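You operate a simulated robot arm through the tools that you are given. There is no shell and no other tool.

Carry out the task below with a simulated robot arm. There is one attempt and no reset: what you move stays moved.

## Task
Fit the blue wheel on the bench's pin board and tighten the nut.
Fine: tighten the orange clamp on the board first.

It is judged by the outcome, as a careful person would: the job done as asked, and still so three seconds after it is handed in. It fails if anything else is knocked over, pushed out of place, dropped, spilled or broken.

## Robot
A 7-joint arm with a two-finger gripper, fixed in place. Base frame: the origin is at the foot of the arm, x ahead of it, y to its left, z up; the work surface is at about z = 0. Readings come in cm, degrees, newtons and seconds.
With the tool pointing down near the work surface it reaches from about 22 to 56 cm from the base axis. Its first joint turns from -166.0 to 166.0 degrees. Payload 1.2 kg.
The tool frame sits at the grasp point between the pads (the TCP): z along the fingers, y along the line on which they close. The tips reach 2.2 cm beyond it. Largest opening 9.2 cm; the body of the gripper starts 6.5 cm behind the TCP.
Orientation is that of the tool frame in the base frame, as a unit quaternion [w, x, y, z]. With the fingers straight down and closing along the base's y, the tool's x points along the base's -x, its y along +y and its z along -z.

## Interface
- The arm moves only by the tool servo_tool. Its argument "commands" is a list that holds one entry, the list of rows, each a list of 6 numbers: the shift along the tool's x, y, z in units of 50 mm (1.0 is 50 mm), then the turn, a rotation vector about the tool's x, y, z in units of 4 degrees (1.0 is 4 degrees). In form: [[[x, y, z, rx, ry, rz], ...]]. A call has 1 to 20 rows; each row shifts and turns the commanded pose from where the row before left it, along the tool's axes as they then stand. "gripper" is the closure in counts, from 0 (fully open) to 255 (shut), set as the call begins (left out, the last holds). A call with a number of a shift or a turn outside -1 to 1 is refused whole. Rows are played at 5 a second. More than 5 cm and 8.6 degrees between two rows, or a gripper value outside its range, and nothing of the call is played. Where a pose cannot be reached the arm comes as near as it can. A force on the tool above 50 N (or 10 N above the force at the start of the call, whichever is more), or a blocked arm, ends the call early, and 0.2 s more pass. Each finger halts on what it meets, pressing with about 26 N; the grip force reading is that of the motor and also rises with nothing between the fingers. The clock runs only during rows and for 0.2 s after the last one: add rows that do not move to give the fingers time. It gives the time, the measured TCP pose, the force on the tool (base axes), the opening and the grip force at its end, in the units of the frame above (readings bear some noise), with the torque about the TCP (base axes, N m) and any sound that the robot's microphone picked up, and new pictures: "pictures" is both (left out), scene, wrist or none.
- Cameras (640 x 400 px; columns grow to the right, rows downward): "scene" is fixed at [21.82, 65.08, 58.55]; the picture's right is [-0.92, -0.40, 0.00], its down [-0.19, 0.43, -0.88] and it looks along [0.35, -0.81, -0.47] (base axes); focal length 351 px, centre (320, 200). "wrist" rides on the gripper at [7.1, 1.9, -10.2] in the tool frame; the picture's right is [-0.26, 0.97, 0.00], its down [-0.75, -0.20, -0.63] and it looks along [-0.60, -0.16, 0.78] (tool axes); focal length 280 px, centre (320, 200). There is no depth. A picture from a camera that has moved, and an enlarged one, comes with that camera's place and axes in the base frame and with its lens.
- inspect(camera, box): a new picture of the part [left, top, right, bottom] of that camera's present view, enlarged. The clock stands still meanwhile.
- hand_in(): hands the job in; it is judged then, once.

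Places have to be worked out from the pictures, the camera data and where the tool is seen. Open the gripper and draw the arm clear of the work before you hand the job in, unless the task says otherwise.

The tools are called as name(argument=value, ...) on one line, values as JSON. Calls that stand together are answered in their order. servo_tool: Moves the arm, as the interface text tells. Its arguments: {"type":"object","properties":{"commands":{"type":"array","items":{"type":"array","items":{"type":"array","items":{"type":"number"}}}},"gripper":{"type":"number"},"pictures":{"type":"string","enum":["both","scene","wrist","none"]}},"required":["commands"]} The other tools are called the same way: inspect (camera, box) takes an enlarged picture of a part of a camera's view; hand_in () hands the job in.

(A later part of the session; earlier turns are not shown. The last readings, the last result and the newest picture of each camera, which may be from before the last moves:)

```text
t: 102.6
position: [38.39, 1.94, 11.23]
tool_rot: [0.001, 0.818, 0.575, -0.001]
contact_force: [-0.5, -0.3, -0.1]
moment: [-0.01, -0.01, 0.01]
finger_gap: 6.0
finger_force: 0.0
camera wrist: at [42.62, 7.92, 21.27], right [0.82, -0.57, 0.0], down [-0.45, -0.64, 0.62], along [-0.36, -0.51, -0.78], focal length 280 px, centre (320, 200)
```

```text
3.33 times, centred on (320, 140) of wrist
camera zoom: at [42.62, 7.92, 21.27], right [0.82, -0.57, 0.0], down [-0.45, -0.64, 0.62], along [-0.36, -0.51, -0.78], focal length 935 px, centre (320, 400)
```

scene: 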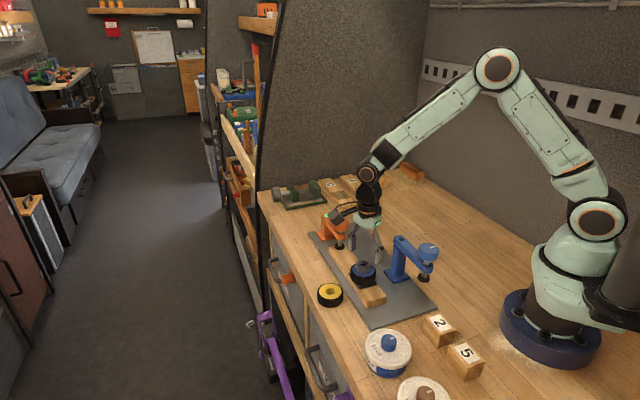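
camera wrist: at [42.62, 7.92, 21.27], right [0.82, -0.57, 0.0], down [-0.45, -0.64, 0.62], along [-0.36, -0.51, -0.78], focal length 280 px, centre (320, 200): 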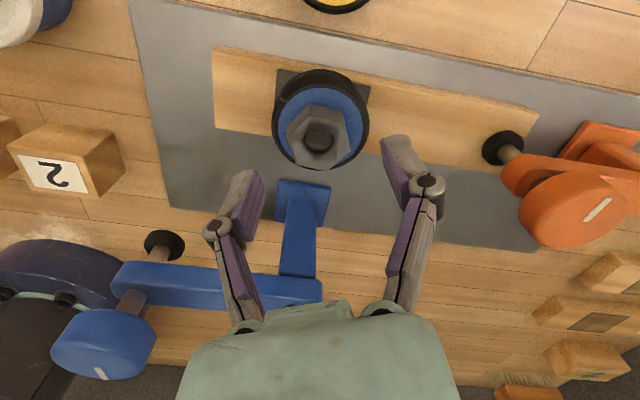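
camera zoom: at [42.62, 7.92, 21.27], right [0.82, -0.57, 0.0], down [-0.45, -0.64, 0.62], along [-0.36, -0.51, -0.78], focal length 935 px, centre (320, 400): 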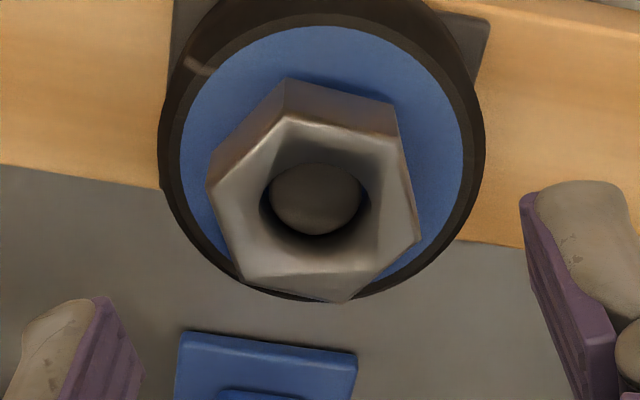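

The nut stays threaded on the pin, a small gap above the wheel. I turn the wrist back by 120° above it.

servo_tool(commands=[[[0, 0, 0, 0, 0, -1], [0, 0, 0, 0, 0, -1], [0, 0, 0, 0, 0, -1], [0, 0, 0, 0, 0, -1], [0, 0, 0, 0, 0, -1], [0, 0, 0, 0, 0, -1], [0, 0, 0, 0, 0, -1], [0, 0, 0, 0, 0, -1], [0, 0, 0, 0, 0, -1], [0, 0, 0, 0, 0, -1], [0, 0, 0, 0, 0, -1], [0, 0, 0, 0, 0, -1], [0, 0, 0, 0, 0, -1], [0, 0, 0, 0, 0, -1], [0, 0, 0, 0, 0, -1], [0, 0, 0, 0, 0, -1], [0, 0, 0, 0, 0, -1], [0, 0, 0, 0, 0, -1], [0, 0, 0, 0, 0, -1], [0, 0, 0, 0, 0, -1]]], pictures="none")

servo_tool(commands=[[[0, 0, 0, 0, 0, -1], [0, 0, 0, 0, 0, -1], [0, 0, 0, 0, 0, -1], [0, 0, 0, 0, 0, -1], [0, 0, 0, 0, 0, -1], [0, 0, 0, 0, 0, -1], [0, 0, 0, 0, 0, -1], [0, 0, 0, 0, 0, -1], [0, 0, 0, 0, 0, -1], [0, 0, 0, 0, 0, -1], [0, 0, 0, 0, 0, 0], [0, 0, 0, 0, 0, 0]]], pictures="wrist")

inspect(camera="wrist", box=[240, 80, 400, 200])

```text
t: 106.8
position: [38.52, 2.0, 11.21]
tool_rot: [0.0, 0.255, 0.967, 0.0]
contact_force: [-0.1, 0.4, -0.3]
moment: [0.0, 0.0, 0.0]
finger_gap: 5.99
finger_force: 0.0
```

```text
t: 109.4
position: [38.44, 1.9, 11.18]
tool_rot: [0.0, -0.091, 0.996, -0.001]
contact_force: [-0.8, -1.0, 0.1]
moment: [-0.02, 0.02, 0.0]
finger_gap: 6.02
finger_force: 0.0
camera wrist: at [31.14, 2.57, 21.25], right [0.08, 1.0, 0.0], down [0.78, -0.07, 0.63], along [0.62, -0.05, -0.78], focal length 280 px, centre (320, 200)
```

wrist: 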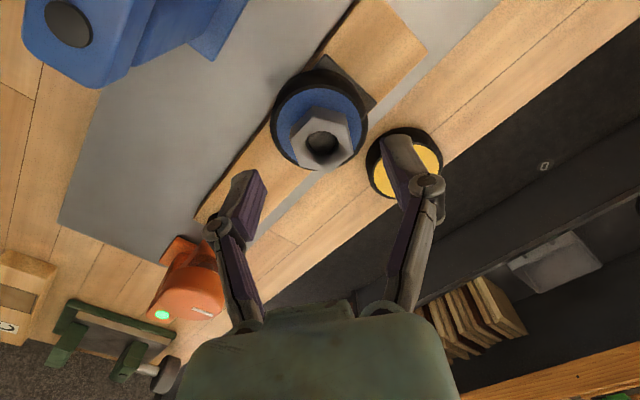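

```text
3.33 times, centred on (320, 140) of wrist
camera zoom: at [31.14, 2.57, 21.25], right [0.08, 1.0, 0.0], down [0.78, -0.07, 0.63], along [0.62, -0.05, -0.78], focal length 935 px, centre (320, 400)
```

zoom: 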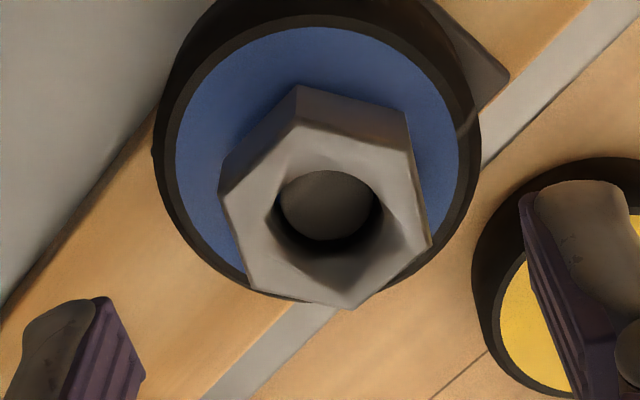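

The nut's centre is at tool (-0.065, +0.063) and its flats match again. I centre on it, lower to z ≈ 8.45 (tips above the wheel) and grip.

servo_tool(commands=[[[-0.013, 0.0126, 0, 0, 0, 0], [0, 0, 0.2, 0, 0, 0], [0, 0, 0.2, 0, 0, 0], [0, 0, 0.146, 0, 0, 0], [0, 0, 0, 0, 0, 0], [0, 0, 0, 0, 0, 0]]], pictures="none")

servo_tool(commands=[[[0, 0, 0, 0, 0, 0], [0, 0, 0, 0, 0, 0], [0, 0, 0, 0, 0, 0], [0, 0, 0, 0, 0, 0]]], gripper=255, pictures="wrist")

inspect(camera="wrist", box=[265, 105, 375, 205])

inspect(camera="scene", box=[340, 235, 390, 285])

```text
t: 110.8
position: [38.55, 2.11, 8.36]
tool_rot: [0.0, -0.09, 0.996, -0.001]
contact_force: [0.3, -0.3, 0.3]
moment: [-0.01, 0.0, 0.0]
finger_gap: 6.01
finger_force: 0.0
```

```text
t: 111.8
position: [38.64, 2.06, 8.39]
tool_rot: [0.0, -0.09, 0.996, 0.0]
contact_force: [-3.9, 3.3, 10.6]
moment: [0.06, 0.09, -0.05]
finger_gap: 3.13
finger_force: 25.6
camera wrist: at [31.21, 2.69, 18.58], right [0.08, 1.0, 0.0], down [0.78, -0.07, 0.63], along [0.62, -0.05, -0.78], focal length 280 px, centre (320, 200)
```

wrist: 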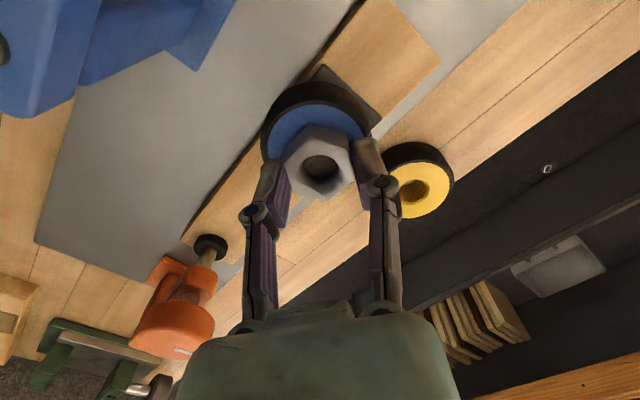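

```text
4.00 times, centred on (320, 155) of wrist
camera zoom: at [31.21, 2.69, 18.58], right [0.08, 1.0, 0.0], down [0.78, -0.07, 0.63], along [0.62, -0.05, -0.78], focal length 1122 px, centre (320, 380)
```

zoom: 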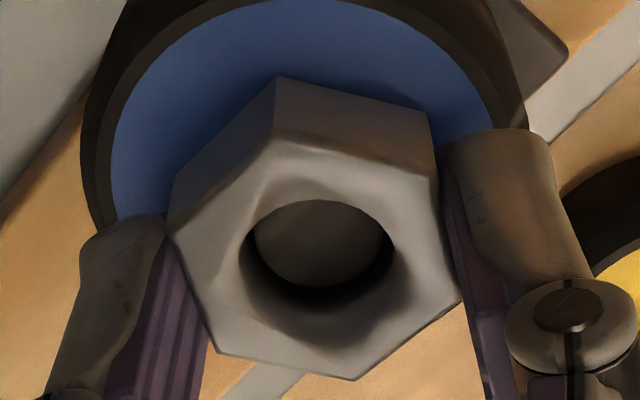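

```text
8.00 times, centred on (365, 260) of scene
camera zoom: at [21.82, 65.08, 58.55], right [-0.92, -0.4, 0.0], down [-0.19, 0.43, -0.88], along [0.35, -0.81, -0.47], focal length 2809 px, centre (-40, -280)
```

zoom: 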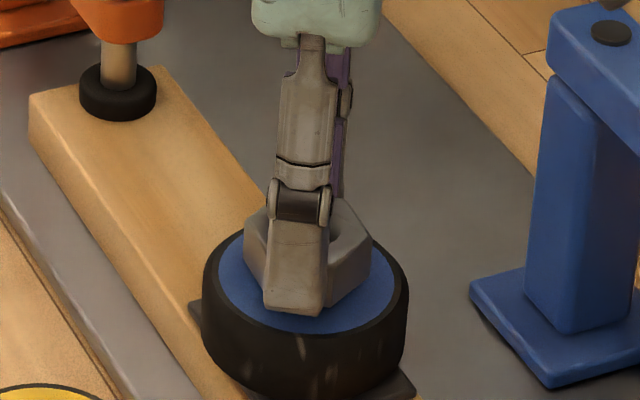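

Gripped squarely on the flats with low forces. I turn clockwise 40° while following down and read the force and torque.

servo_tool(commands=[[[0, 0, 0.0022, 0, 0, 1], [0, 0, 0.0022, 0, 0, 1], [0, 0, 0.0022, 0, 0, 1], [0, 0, 0.0022, 0, 0, 1], [0, 0, 0.0022, 0, 0, 1], [0, 0, 0.0022, 0, 0, 1], [0, 0, 0.0022, 0, 0, 1], [0, 0, 0.0022, 0, 0, 1], [0, 0, 0.0022, 0, 0, 1], [0, 0, 0.0022, 0, 0, 1], [0, 0, 0, 0, 0, 0]]], pictures="scene")

inspect(camera="wrist", box=[265, 105, 375, 205])

inspect(camera="scene", box=[340, 235, 390, 285])

```text
t: 114.2
position: [38.59, 2.03, 8.36]
tool_rot: [0.001, 0.257, 0.966, 0.0]
contact_force: [-3.2, 4.0, 23.7]
moment: [0.08, 0.04, -0.05]
finger_gap: 3.14
finger_force: 25.7
```

scene: 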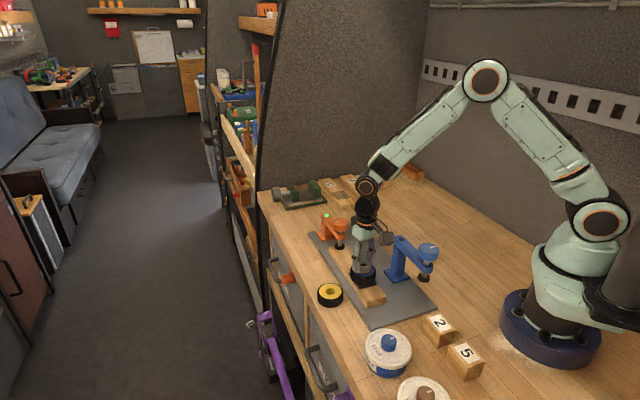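

```text
4.00 times, centred on (320, 155) of wrist
camera zoom: at [33.33, 7.18, 18.43], right [0.71, 0.71, 0.0], down [0.55, -0.55, 0.63], along [0.44, -0.44, -0.78], focal length 1122 px, centre (320, 380)
```

zoom: 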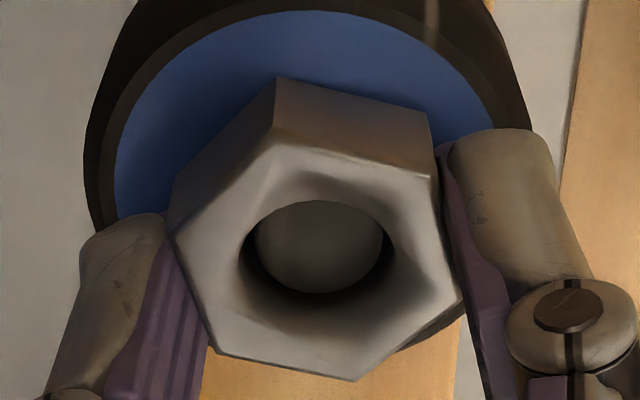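

```text
8.00 times, centred on (365, 260) of scene
camera zoom: at [21.82, 65.08, 58.55], right [-0.92, -0.4, 0.0], down [-0.19, 0.43, -0.88], along [0.35, -0.81, -0.47], focal length 2809 px, centre (-40, -280)
```

zoom: 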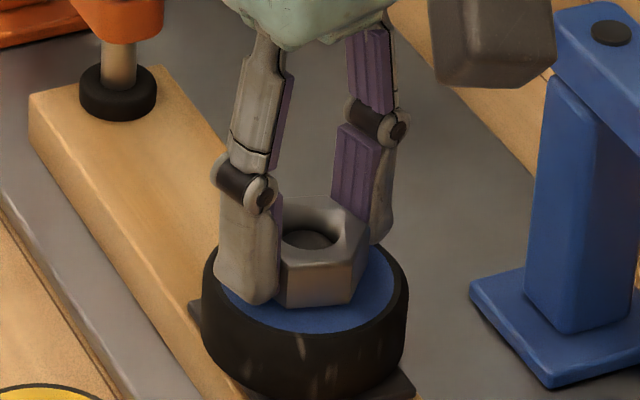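

The pin has risen about 1.3 mm further in the bore. Downward push is at 24 N, so I turn another 20° without lowering and check the torque.

servo_tool(commands=[[[0, 0, 0, 0, 0, 1], [0, 0, 0, 0, 0, 1], [0, 0, 0, 0, 0, 1], [0, 0, 0, 0, 0, 1], [0, 0, 0, 0, 0, 1], [0, 0, 0, 0, 0, 0]]], pictures="none")

inspect(camera="wrist", box=[265, 105, 375, 205])

inspect(camera="scene", box=[340, 235, 390, 285])

```text
t: 115.6
position: [38.48, 2.01, 8.32]
tool_rot: [-0.001, 0.422, 0.907, 0.0]
contact_force: [2.6, -1.0, 10.0]
moment: [-0.05, -0.11, -0.04]
finger_gap: 3.14
finger_force: 25.7
```

```text
4.00 times, centred on (320, 155) of wrist
camera zoom: at [35.4, 8.62, 18.41], right [0.91, 0.42, 0.0], down [0.33, -0.71, 0.63], along [0.26, -0.57, -0.78], focal length 1122 px, centre (320, 380)
```

zoom: 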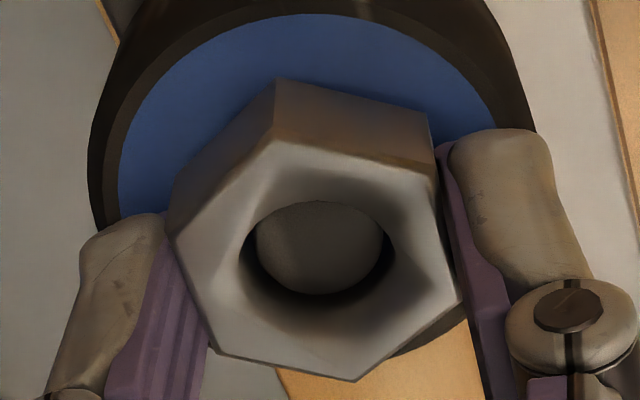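

```text
8.00 times, centred on (365, 260) of scene
camera zoom: at [21.82, 65.08, 58.55], right [-0.92, -0.4, 0.0], down [-0.19, 0.43, -0.88], along [0.35, -0.81, -0.47], focal length 2809 px, centre (-40, -280)
```

zoom: 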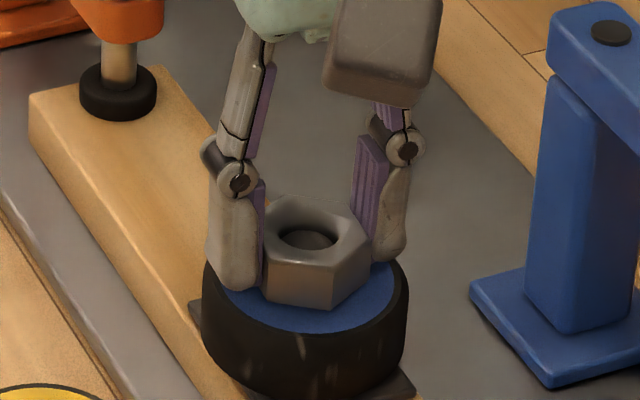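

The push eased to 10 N, so the nut is still advancing. I turn a further 20° and follow it down.

servo_tool(commands=[[[0, 0, 0.0022, 0, 0, 1], [0, 0, 0.0022, 0, 0, 1], [0, 0, 0.0022, 0, 0, 1], [0, 0, 0.0022, 0, 0, 1], [0, 0, 0.0022, 0, 0, 1], [0, 0, 0, 0, 0, 0]]], pictures="none")

inspect(camera="wrist", box=[265, 105, 375, 205])

inspect(camera="scene", box=[340, 235, 390, 285])

```text
t: 117.0
position: [38.41, 1.88, 8.23]
tool_rot: [0.0, 0.572, 0.82, -0.001]
contact_force: [-3.6, -6.9, 15.1]
moment: [-0.23, 0.07, -0.03]
finger_gap: 3.14
finger_force: 26.2
```

```text
4.00 times, centred on (320, 155) of wrist
camera zoom: at [37.86, 9.28, 18.35], right [1.0, 0.09, 0.0], down [0.07, -0.78, 0.63], along [0.05, -0.62, -0.78], focal length 1122 px, centre (320, 380)
```

zoom: 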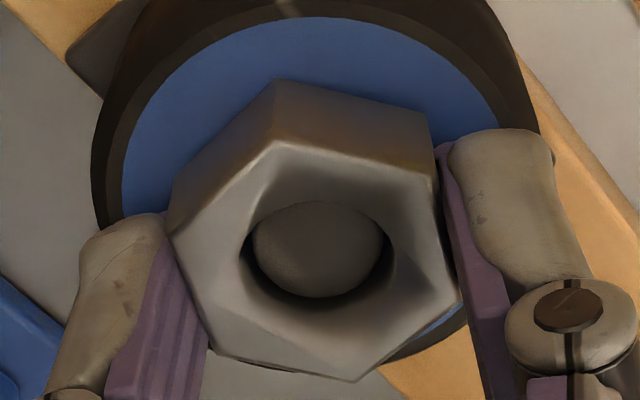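

```text
8.00 times, centred on (365, 260) of scene
camera zoom: at [21.82, 65.08, 58.55], right [-0.92, -0.4, 0.0], down [-0.19, 0.43, -0.88], along [0.35, -0.81, -0.47], focal length 2809 px, centre (-40, -280)
```

zoom: 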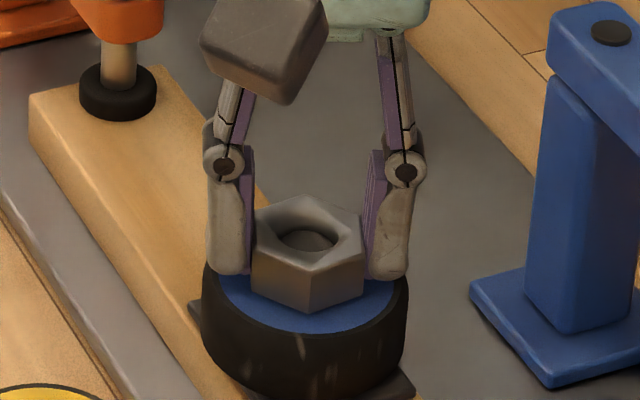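

The nut keeps moving freely. I continue 40° more, following down.

servo_tool(commands=[[[0, 0, 0.0022, 0, 0, 1], [0, 0, 0.0022, 0, 0, 1], [0, 0, 0.0022, 0, 0, 1], [0, 0, 0.0022, 0, 0, 1], [0, 0, 0.0022, 0, 0, 1], [0, 0, 0.0022, 0, 0, 1], [0, 0, 0.0022, 0, 0, 1], [0, 0, 0.0022, 0, 0, 1], [0, 0, 0.0022, 0, 0, 1], [0, 0, 0.0022, 0, 0, 1], [0, 0, 0, 0, 0, 0]]], pictures="scene")

inspect(camera="wrist", box=[265, 105, 375, 205])

inspect(camera="scene", box=[340, 235, 390, 285])

```text
t: 119.4
position: [38.52, 2.0, 8.21]
tool_rot: [-0.001, 0.818, 0.576, 0.001]
contact_force: [-5.3, -1.4, 4.8]
moment: [-0.1, 0.11, 0.0]
finger_gap: 3.15
finger_force: 25.9
```

scene: 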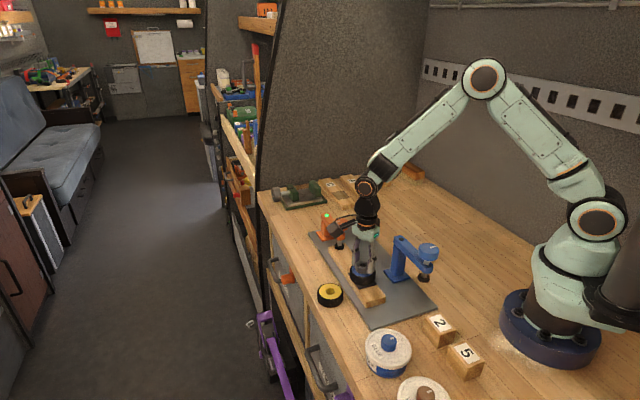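

```text
4.00 times, centred on (320, 155) of wrist
camera zoom: at [42.71, 8.05, 18.28], right [0.82, -0.57, 0.0], down [-0.45, -0.64, 0.62], along [-0.36, -0.51, -0.78], focal length 1122 px, centre (320, 380)
```

zoom: 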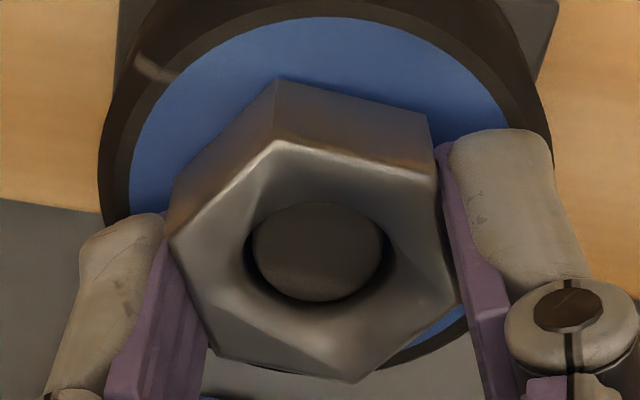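

```text
8.00 times, centred on (365, 260) of scene
camera zoom: at [21.82, 65.08, 58.55], right [-0.92, -0.4, 0.0], down [-0.19, 0.43, -0.88], along [0.35, -0.81, -0.47], focal length 2809 px, centre (-40, -280)
```

zoom: 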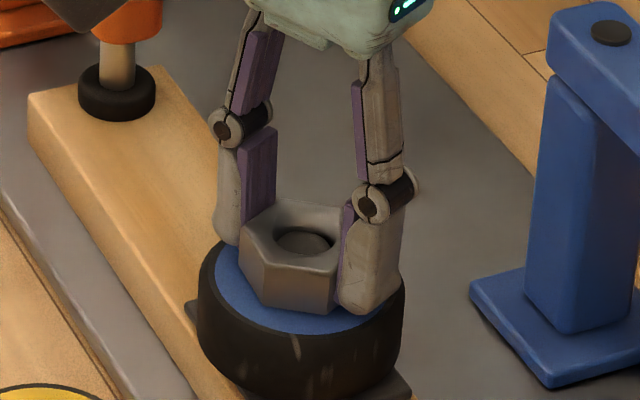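

The nut has advanced about 8 mm in all and should be at the wheel's face. I notice the wheel and board shifted about 1.5 mm in the scene view, likely from side load, so I release and look closely before the last stroke.

servo_tool(commands=[[[0, 0, 0, 0, 0, 0], [0, 0, 0, 0, 0, 0], [0, 0, 0, 0, 0, 0], [0, 0, -0.2, 0, 0, 0], [0, 0, -0.4, 0, 0, 0], [0, 0, 0, 0, 0, 0], [0, 0, 0, 0, 0, 0]]], gripper=89)

inspect(camera="scene", box=[340, 235, 390, 285])

inspect(camera="wrist", box=[240, 80, 400, 200])

inspect(camera="scene", box=[300, 190, 400, 320])

```text
t: 121.0
position: [38.59, 1.95, 11.21]
tool_rot: [0.0, 0.818, 0.576, 0.0]
contact_force: [0.9, 0.2, 0.5]
moment: [-0.03, -0.02, 0.01]
finger_gap: 5.99
finger_force: 0.1
camera wrist: at [42.68, 8.03, 21.31], right [0.82, -0.57, 0.0], down [-0.45, -0.64, 0.62], along [-0.36, -0.51, -0.78], focal length 280 px, centre (320, 200)
```

scene: 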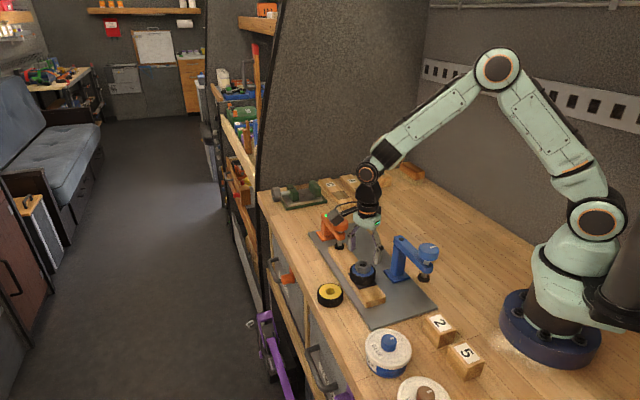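
wrist: 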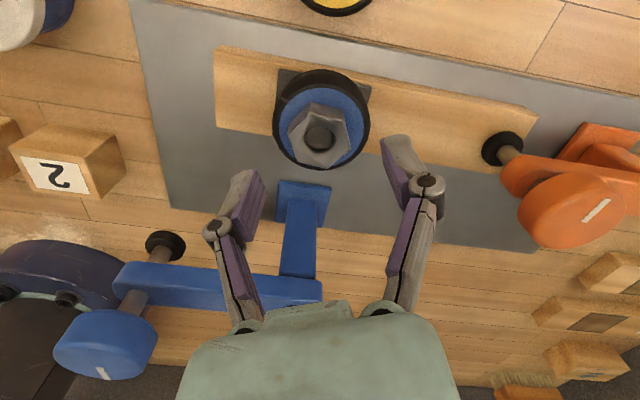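

```text
8.00 times, centred on (365, 260) of scene
camera zoom: at [21.82, 65.08, 58.55], right [-0.92, -0.4, 0.0], down [-0.19, 0.43, -0.88], along [0.35, -0.81, -0.47], focal length 2809 px, centre (-40, -280)
```

zoom: 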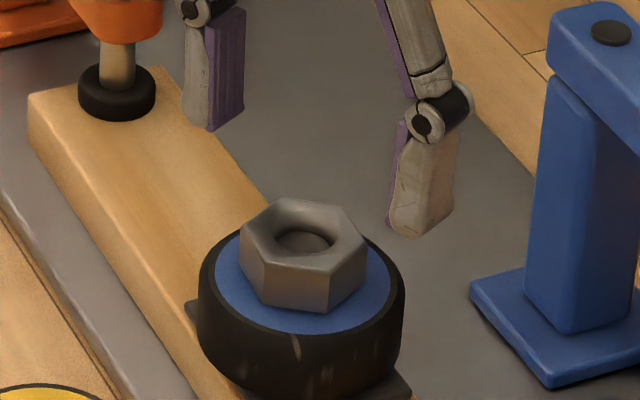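

```text
3.33 times, centred on (320, 140) of wrist
camera zoom: at [42.68, 8.03, 21.31], right [0.82, -0.57, 0.0], down [-0.45, -0.64, 0.62], along [-0.36, -0.51, -0.78], focal length 935 px, centre (320, 400)
```

zoom: 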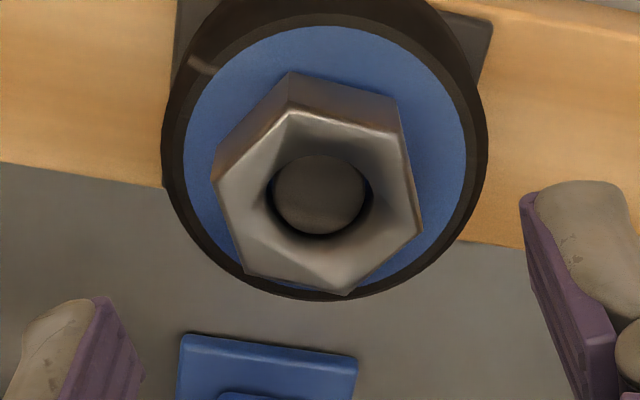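

```text
3.08 times, centred on (350, 255) of scene
camera zoom: at [21.82, 65.08, 58.55], right [-0.92, -0.4, 0.0], down [-0.19, 0.43, -0.88], along [0.35, -0.81, -0.47], focal length 1080 px, centre (228, 31)
```

zoom: 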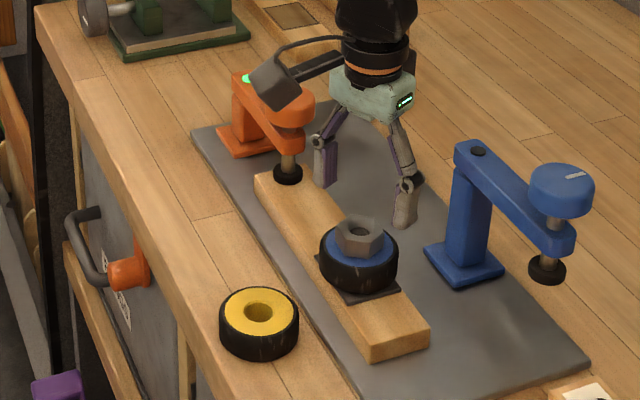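

The nut appears to be just about on the wheel face, not yet tightened with torque. I turn the wrist back 120° for the final stroke.

servo_tool(commands=[[[0, 0, 0, 0, 0, -1], [0, 0, 0, 0, 0, -1], [0, 0, 0, 0, 0, -1], [0, 0, 0, 0, 0, -1], [0, 0, 0, 0, 0, -1], [0, 0, 0, 0, 0, -1], [0, 0, 0, 0, 0, -1], [0, 0, 0, 0, 0, -1], [0, 0, 0, 0, 0, -1], [0, 0, 0, 0, 0, -1], [0, 0, 0, 0, 0, -1], [0, 0, 0, 0, 0, -1], [0, 0, 0, 0, 0, -1], [0, 0, 0, 0, 0, -1], [0, 0, 0, 0, 0, -1], [0, 0, 0, 0, 0, -1], [0, 0, 0, 0, 0, -1], [0, 0, 0, 0, 0, -1], [0, 0, 0, 0, 0, -1], [0, 0, 0, 0, 0, -1]]], pictures="none")

servo_tool(commands=[[[0, 0, 0, 0, 0, -1], [0, 0, 0, 0, 0, -1], [0, 0, 0, 0, 0, -1], [0, 0, 0, 0, 0, -1], [0, 0, 0, 0, 0, -1], [0, 0, 0, 0, 0, -1], [0, 0, 0, 0, 0, -1], [0, 0, 0, 0, 0, -1], [0, 0, 0, 0, 0, -1], [0, 0, 0, 0, 0, -1], [0, 0, 0, 0, 0, 0], [0, 0, 0, 0, 0, 0]]], pictures="wrist")

inspect(camera="wrist", box=[250, 80, 390, 185])

```text
t: 125.2
position: [38.52, 2.05, 11.29]
tool_rot: [0.0, 0.255, 0.967, 0.001]
contact_force: [-0.4, -0.9, 0.1]
moment: [-0.01, -0.03, -0.03]
finger_gap: 5.99
finger_force: 0.1
```

```text
t: 127.8
position: [38.55, 2.03, 11.25]
tool_rot: [0.001, -0.09, 0.996, 0.001]
contact_force: [0.2, -0.6, -0.3]
moment: [0.0, -0.03, 0.03]
finger_gap: 6.01
finger_force: 0.1
camera wrist: at [31.21, 2.62, 21.25], right [0.08, 1.0, 0.0], down [0.78, -0.07, 0.63], along [0.62, -0.05, -0.78], focal length 280 px, centre (320, 200)
```

wrist: 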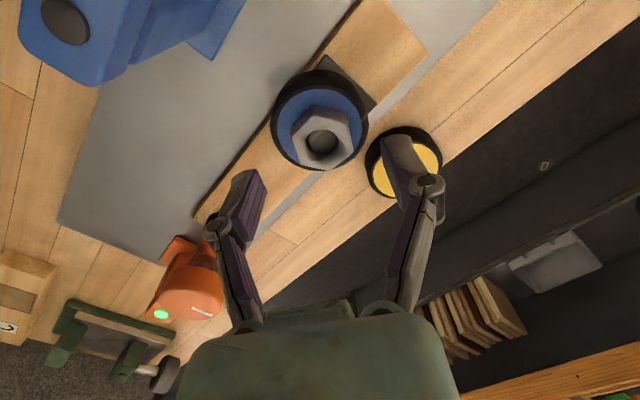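

```text
3.81 times, centred on (320, 132) of wrist
camera zoom: at [31.21, 2.62, 21.25], right [0.08, 1.0, 0.0], down [0.78, -0.07, 0.63], along [0.62, -0.05, -0.78], focal length 1068 px, centre (320, 457)
```

zoom: 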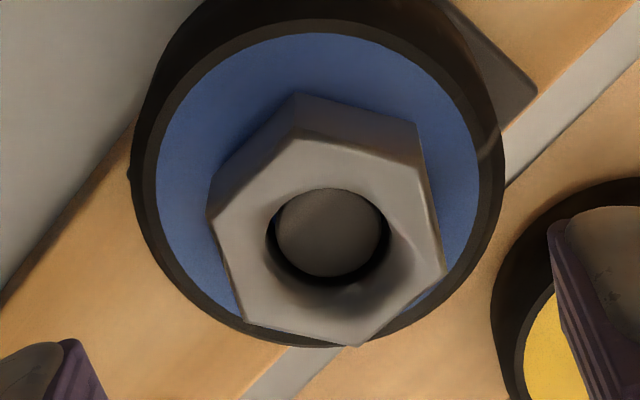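

The nut's centre is now about 2 mm off in tool -x, because the board crept slightly about the clamp during the last stroke. I recentre on the nut exactly, lower and grip it for the final tightening, with side loads kept small.

servo_tool(commands=[[[-0.038, 0.014, 0, 0, 0, 0], [0, 0, 0.2, 0, 0, 0], [0, 0, 0.2, 0, 0, 0], [0, 0, 0.18, 0, 0, 0], [0, 0, 0, 0, 0, 0], [0, 0, 0, 0, 0, 0]]], pictures="none")

inspect(camera="wrist", box=[240, 100, 400, 210])

```text
t: 129.2
position: [38.76, 2.08, 8.18]
tool_rot: [0.0, -0.09, 0.996, 0.0]
contact_force: [-0.9, -1.0, 0.2]
moment: [-0.03, 0.03, -0.02]
finger_gap: 5.98
finger_force: 0.1
```

```text
3.64 times, centred on (320, 155) of wrist
camera zoom: at [31.39, 2.74, 18.35], right [0.08, 1.0, 0.0], down [0.78, -0.07, 0.62], along [0.62, -0.05, -0.78], focal length 1020 px, centre (320, 364)
```

zoom: 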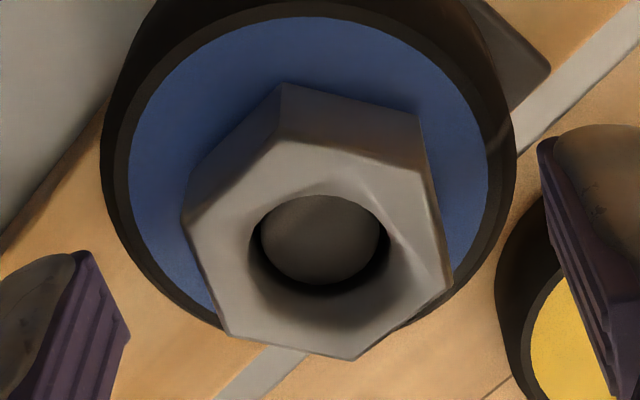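

The nut is centred to a fraction of a millimetre. I close on it.

servo_tool(commands=[[[0, 0, 0, 0, 0, 0], [0, 0, 0, 0, 0, 0], [0, 0, 0, 0, 0, 0], [0, 0, 0, 0, 0, 0], [0, 0, 0, 0, 0, 0]]], gripper=255, pictures="none")

inspect(camera="scene", box=[340, 235, 390, 285])

```text
t: 130.4
position: [38.77, 2.12, 8.19]
tool_rot: [0.0, -0.09, 0.996, 0.0]
contact_force: [-5.8, 2.9, 12.0]
moment: [0.07, 0.15, -0.03]
finger_gap: 3.17
finger_force: 26.1
```

```text
8.00 times, centred on (365, 260) of scene
camera zoom: at [21.82, 65.08, 58.55], right [-0.92, -0.4, 0.0], down [-0.19, 0.43, -0.88], along [0.35, -0.81, -0.47], focal length 2809 px, centre (-40, -280)
```

zoom: 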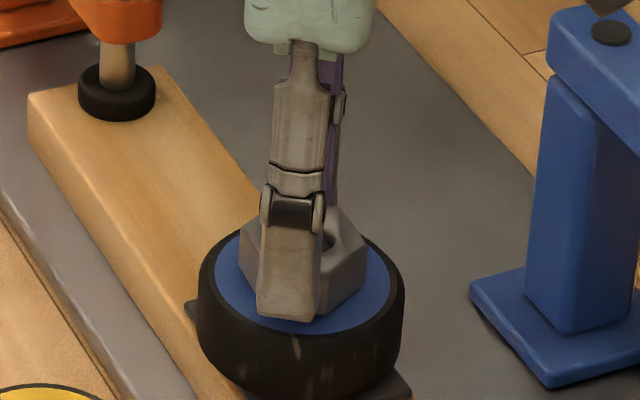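

Gripped with small forces. I turn clockwise 20° and watch torque and the board's position.

servo_tool(commands=[[[0.004, 0.001, 0, 0, 0, 0], [0, 0, 0.001, 0, 0, 1], [0, 0, 0.001, 0, 0, 1], [0, 0, 0.001, 0, 0, 1], [0, 0, 0.001, 0, 0, 1], [0, 0, 0.001, 0, 0, 1], [0, 0, 0, 0, 0, 0]]], pictures="none")

inspect(camera="scene", box=[340, 235, 390, 285])

inspect(camera="wrist", box=[265, 105, 375, 205])

```text
t: 132.0
position: [38.78, 2.15, 8.14]
tool_rot: [0.002, 0.085, 0.996, 0.0]
contact_force: [6.2, 0.9, 5.7]
moment: [0.07, -0.09, -0.02]
finger_gap: 3.13
finger_force: 26.0
```

```text
8.00 times, centred on (365, 260) of scene
camera zoom: at [21.82, 65.08, 58.55], right [-0.92, -0.4, 0.0], down [-0.19, 0.43, -0.88], along [0.35, -0.81, -0.47], focal length 2809 px, centre (-40, -280)
```

zoom: 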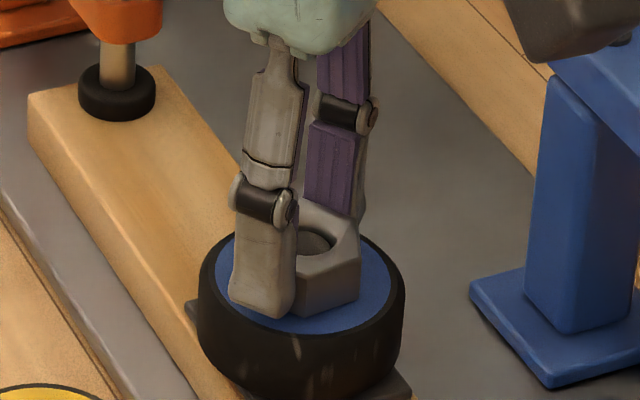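

```text
4.00 times, centred on (320, 155) of wrist
camera zoom: at [32.02, 5.19, 18.32], right [0.42, 0.91, 0.0], down [0.71, -0.33, 0.63], along [0.57, -0.26, -0.78], focal length 1122 px, centre (320, 380)
```

zoom: 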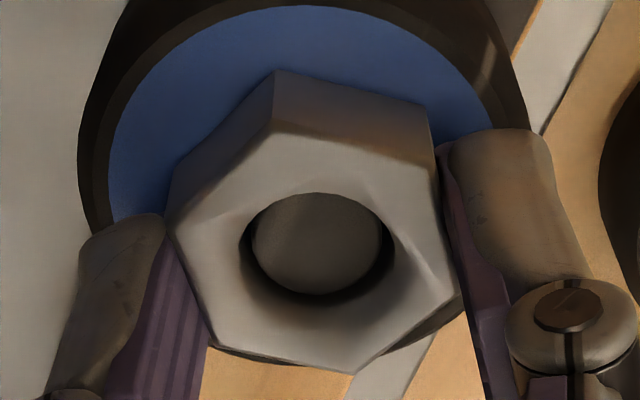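

The nut still turns without torque and the wheel stays put. I continue 20° more.

servo_tool(commands=[[[0, 0, 0.002, 0, 0, 1], [0, 0, 0.002, 0, 0, 1], [0, 0, 0.002, 0, 0, 1], [0, 0, 0.002, 0, 0, 1], [0, 0, 0.002, 0, 0, 1], [0, 0, 0, 0, 0, 0]]], pictures="none")

inspect(camera="scene", box=[340, 235, 390, 285])

inspect(camera="wrist", box=[265, 105, 375, 205])

```text
t: 133.4
position: [38.73, 2.06, 8.27]
tool_rot: [0.0, 0.258, 0.966, 0.0]
contact_force: [0.4, -6.1, 13.8]
moment: [-0.17, 0.06, -0.09]
finger_gap: 3.14
finger_force: 25.8
```

```text
8.00 times, centred on (365, 260) of scene
camera zoom: at [21.82, 65.08, 58.55], right [-0.92, -0.4, 0.0], down [-0.19, 0.43, -0.88], along [0.35, -0.81, -0.47], focal length 2809 px, centre (-40, -280)
```

zoom: 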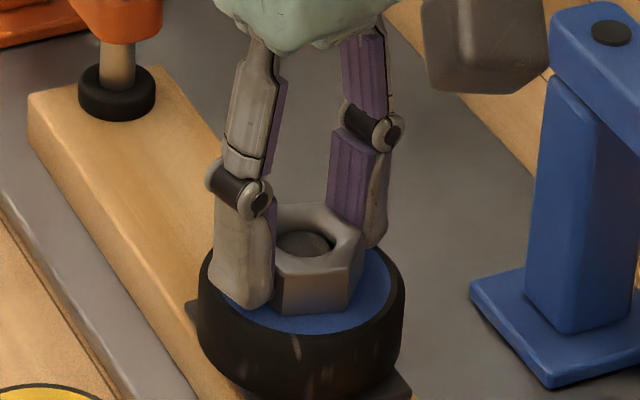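

```text
4.00 times, centred on (320, 155) of wrist
camera zoom: at [33.48, 7.26, 18.27], right [0.71, 0.71, 0.0], down [0.55, -0.55, 0.63], along [0.44, -0.44, -0.78], focal length 1122 px, centre (320, 380)
```

zoom: 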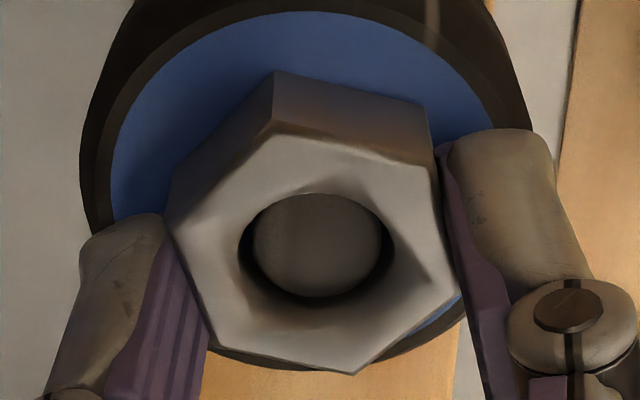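

Torque begins to show (-0.09 N m). I turn another 20° without lowering much.

servo_tool(commands=[[[0, 0, 0.002, 0, 0, 1], [0, 0, 0.002, 0, 0, 1], [0, 0, 0.002, 0, 0, 1], [0, 0, 0.002, 0, 0, 1], [0, 0, 0.002, 0, 0, 1], [0, 0, 0, 0, 0, 0]]], pictures="none")

inspect(camera="scene", box=[340, 235, 390, 285])

inspect(camera="wrist", box=[265, 105, 375, 205])

```text
t: 134.8
position: [38.67, 2.04, 8.05]
tool_rot: [0.0, 0.421, 0.907, 0.0]
contact_force: [-3.2, -11.8, 19.2]
moment: [-0.26, 0.08, 0.05]
finger_gap: 3.12
finger_force: 26.2
```

```text
8.00 times, centred on (365, 260) of scene
camera zoom: at [21.82, 65.08, 58.55], right [-0.92, -0.4, 0.0], down [-0.19, 0.43, -0.88], along [0.35, -0.81, -0.47], focal length 2809 px, centre (-40, -280)
```

zoom: 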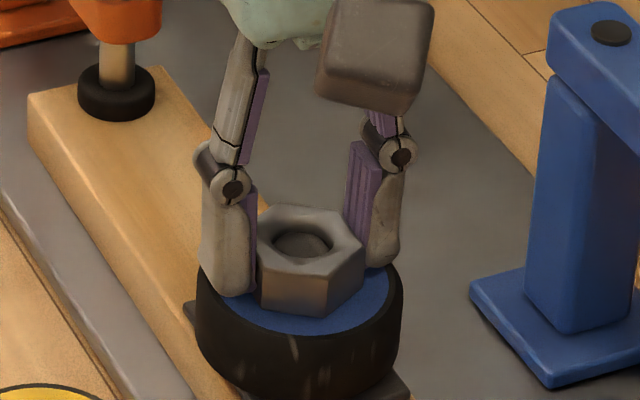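

```text
4.00 times, centred on (320, 155) of wrist
camera zoom: at [35.56, 8.74, 18.22], right [0.91, 0.42, 0.0], down [0.33, -0.71, 0.63], along [0.26, -0.57, -0.78], focal length 1122 px, centre (320, 380)
```

zoom: 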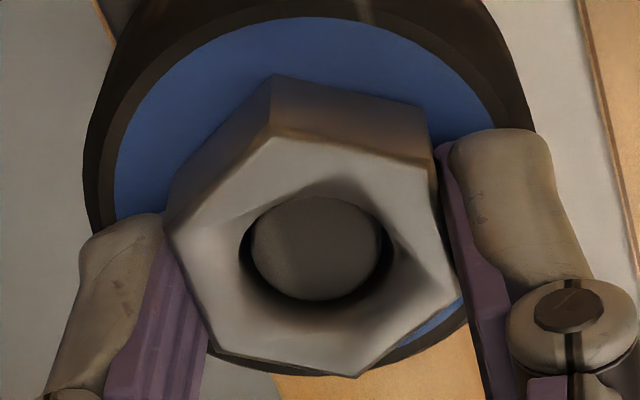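

The nut still advances, with about 12 N of side load. I recentre to relieve it and turn another 16°.

servo_tool(commands=[[[-0.004, -0.006, 0, 0, 0, 0], [0, 0, 0, 0, 0, 0], [0, 0, 0.001, 0, 0, 1], [0, 0, 0.001, 0, 0, 1], [0, 0, 0.001, 0, 0, 1], [0, 0, 0.001, 0, 0, 1], [0, 0, 0, 0, 0, 0]]], pictures="none")

inspect(camera="scene", box=[340, 235, 390, 285])

```text
t: 136.4
position: [38.72, 2.48, 8.1]
tool_rot: [-0.001, 0.541, 0.841, 0.003]
contact_force: [-6.2, 17.6, 8.8]
moment: [0.34, -0.16, 0.95]
finger_gap: 3.43
finger_force: 25.8
```

```text
8.00 times, centred on (365, 260) of scene
camera zoom: at [21.82, 65.08, 58.55], right [-0.92, -0.4, 0.0], down [-0.19, 0.43, -0.88], along [0.35, -0.81, -0.47], focal length 2809 px, centre (-40, -280)
```

zoom: 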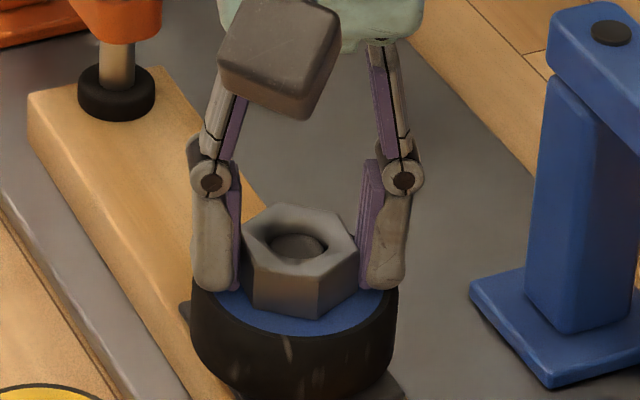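

Torque jumped to 0.95 N m and the fingers began to ride over the flats (gap 3.43), so the nut is tight. I turn the wrist back about 10° to unload, without loosening the nut, and read the forces.

servo_tool(commands=[[[0, 0, 0, 0, 0, -1], [0, 0, 0, 0, 0, -1], [0, 0, 0, 0, 0, -0.5], [0, 0, 0, 0, 0, 0]]], pictures="none")

inspect(camera="scene", box=[340, 235, 390, 285])

inspect(camera="wrist", box=[265, 105, 375, 205])

```text
t: 137.4
position: [38.6, 2.12, 8.03]
tool_rot: [0.001, 0.467, 0.884, 0.001]
contact_force: [-2.5, 15.6, 6.1]
moment: [0.43, 0.01, 0.5]
finger_gap: 3.24
finger_force: 26.2
```

```text
8.00 times, centred on (365, 260) of scene
camera zoom: at [21.82, 65.08, 58.55], right [-0.92, -0.4, 0.0], down [-0.19, 0.43, -0.88], along [0.35, -0.81, -0.47], focal length 2809 px, centre (-40, -280)
```

zoom: 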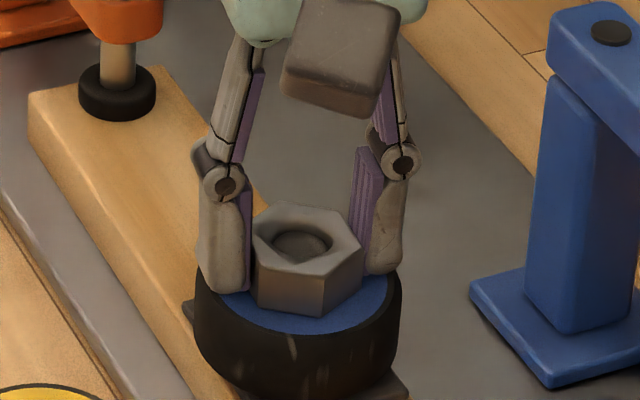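

```text
4.00 times, centred on (320, 155) of wrist
camera zoom: at [36.23, 9.03, 18.17], right [0.94, 0.33, 0.0], down [0.26, -0.74, 0.62], along [0.21, -0.59, -0.78], focal length 1122 px, centre (320, 380)
```

zoom: 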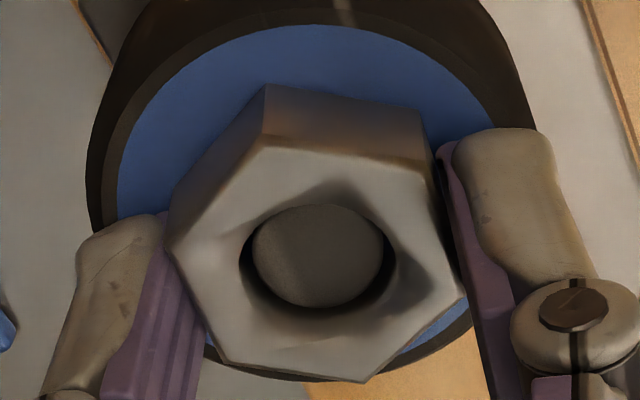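

The torque is down to 0.5 N m and the wheel has eased back. I turn back 5° more to take the rest off.

servo_tool(commands=[[[0, 0, 0, 0, 0, -0.8], [0, 0, 0, 0, 0, -0.5], [0, 0, 0, 0, 0, 0]]], pictures="none")

inspect(camera="scene", box=[340, 235, 390, 285])

```text
t: 138.2
position: [38.65, 1.83, 8.03]
tool_rot: [0.001, 0.427, 0.904, 0.0]
contact_force: [0.0, 7.5, 6.1]
moment: [0.18, -0.04, 0.06]
finger_gap: 3.13
finger_force: 26.2
```

```text
8.00 times, centred on (365, 260) of scene
camera zoom: at [21.82, 65.08, 58.55], right [-0.92, -0.4, 0.0], down [-0.19, 0.43, -0.88], along [0.35, -0.81, -0.47], focal length 2809 px, centre (-40, -280)
```

zoom: 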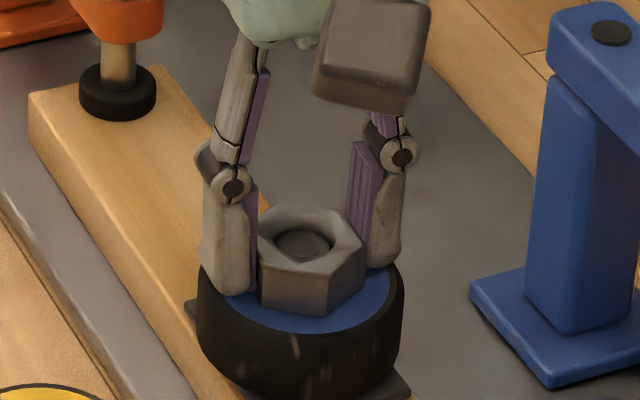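

Torque is near zero and the fingers lie flat on the nut again; the nut holds where it stopped. I open, rise clear, and inspect the assembly.

servo_tool(commands=[[[0, 0, 0, 0, 0, 0], [0, 0, 0, 0, 0, 0], [0, 0, 0, 0, 0, 0], [0, 0, -0.2, 0, 0, 0], [0, 0, -0.4, 0, 0, 0], [0, 0, -0.4, 0, 0, 0], [0, 0, -0.4, 0, 0, 0], [0, 0, 0, 0, 0, 0], [0, 0, 0, 0, 0, 0]]], gripper=89)

inspect(camera="scene", box=[345, 245, 385, 285])

inspect(camera="wrist", box=[260, 50, 380, 150])

inspect(camera="scene", box=[300, 190, 400, 320])

```text
t: 140.2
position: [38.68, 2.13, 15.05]
tool_rot: [0.0, 0.427, 0.904, 0.001]
contact_force: [-0.3, 0.7, 1.1]
moment: [0.03, 0.02, 0.0]
finger_gap: 5.99
finger_force: 0.0
camera wrist: at [35.64, 8.78, 25.12], right [0.91, 0.41, 0.0], down [0.32, -0.71, 0.62], along [0.26, -0.57, -0.78], focal length 280 px, centre (320, 200)
```

scene: 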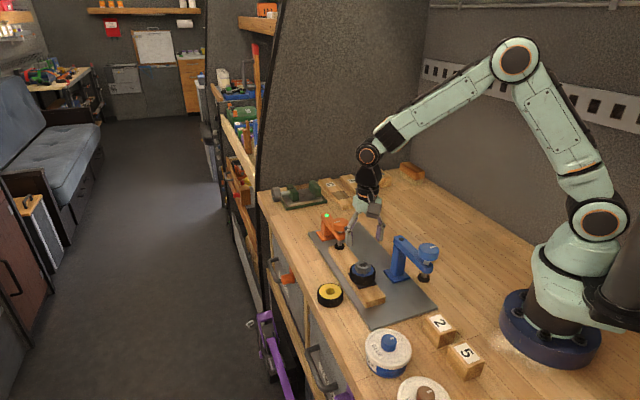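
wrist: 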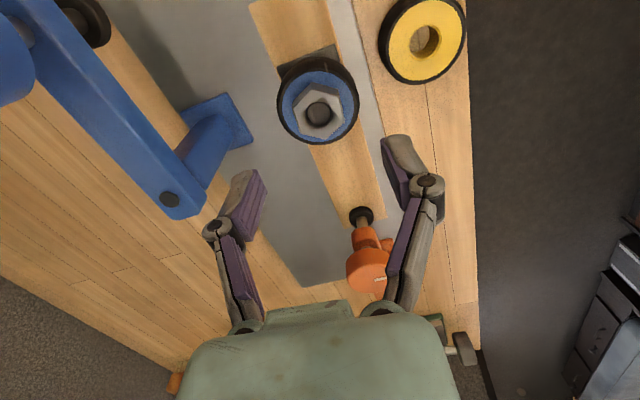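

```text
10.00 times, centred on (365, 265) of scene
camera zoom: at [21.82, 65.08, 58.55], right [-0.92, -0.4, 0.0], down [-0.19, 0.43, -0.88], along [0.35, -0.81, -0.47], focal length 3511 px, centre (-130, -450)
```

zoom: 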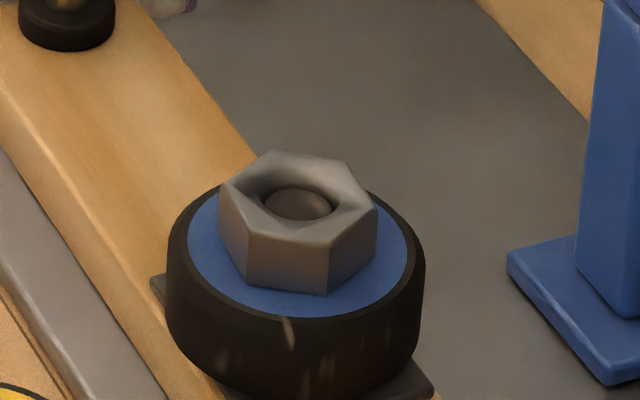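

```text
4.00 times, centred on (320, 100) of wrist
camera zoom: at [35.64, 8.78, 25.12], right [0.91, 0.41, 0.0], down [0.32, -0.71, 0.62], along [0.26, -0.57, -0.78], focal length 1122 px, centre (320, 600)
```

zoom: 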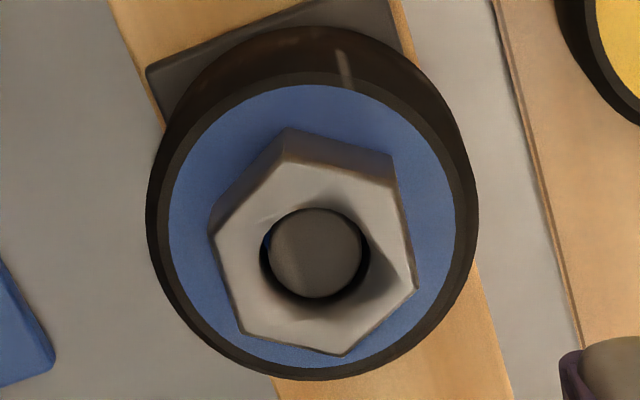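

```text
3.08 times, centred on (350, 255) of scene
camera zoom: at [21.82, 65.08, 58.55], right [-0.92, -0.4, 0.0], down [-0.19, 0.43, -0.88], along [0.35, -0.81, -0.47], focal length 1080 px, centre (228, 31)
```

zoom: 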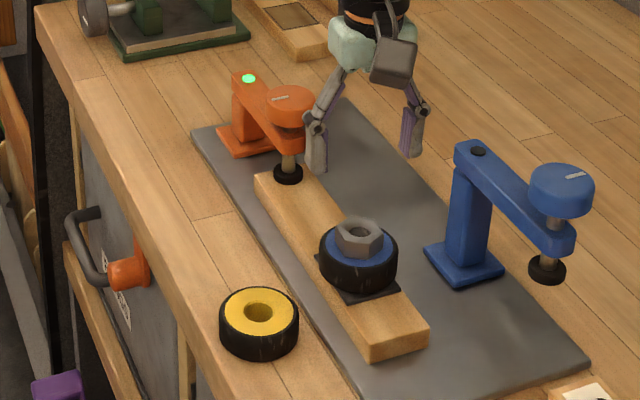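

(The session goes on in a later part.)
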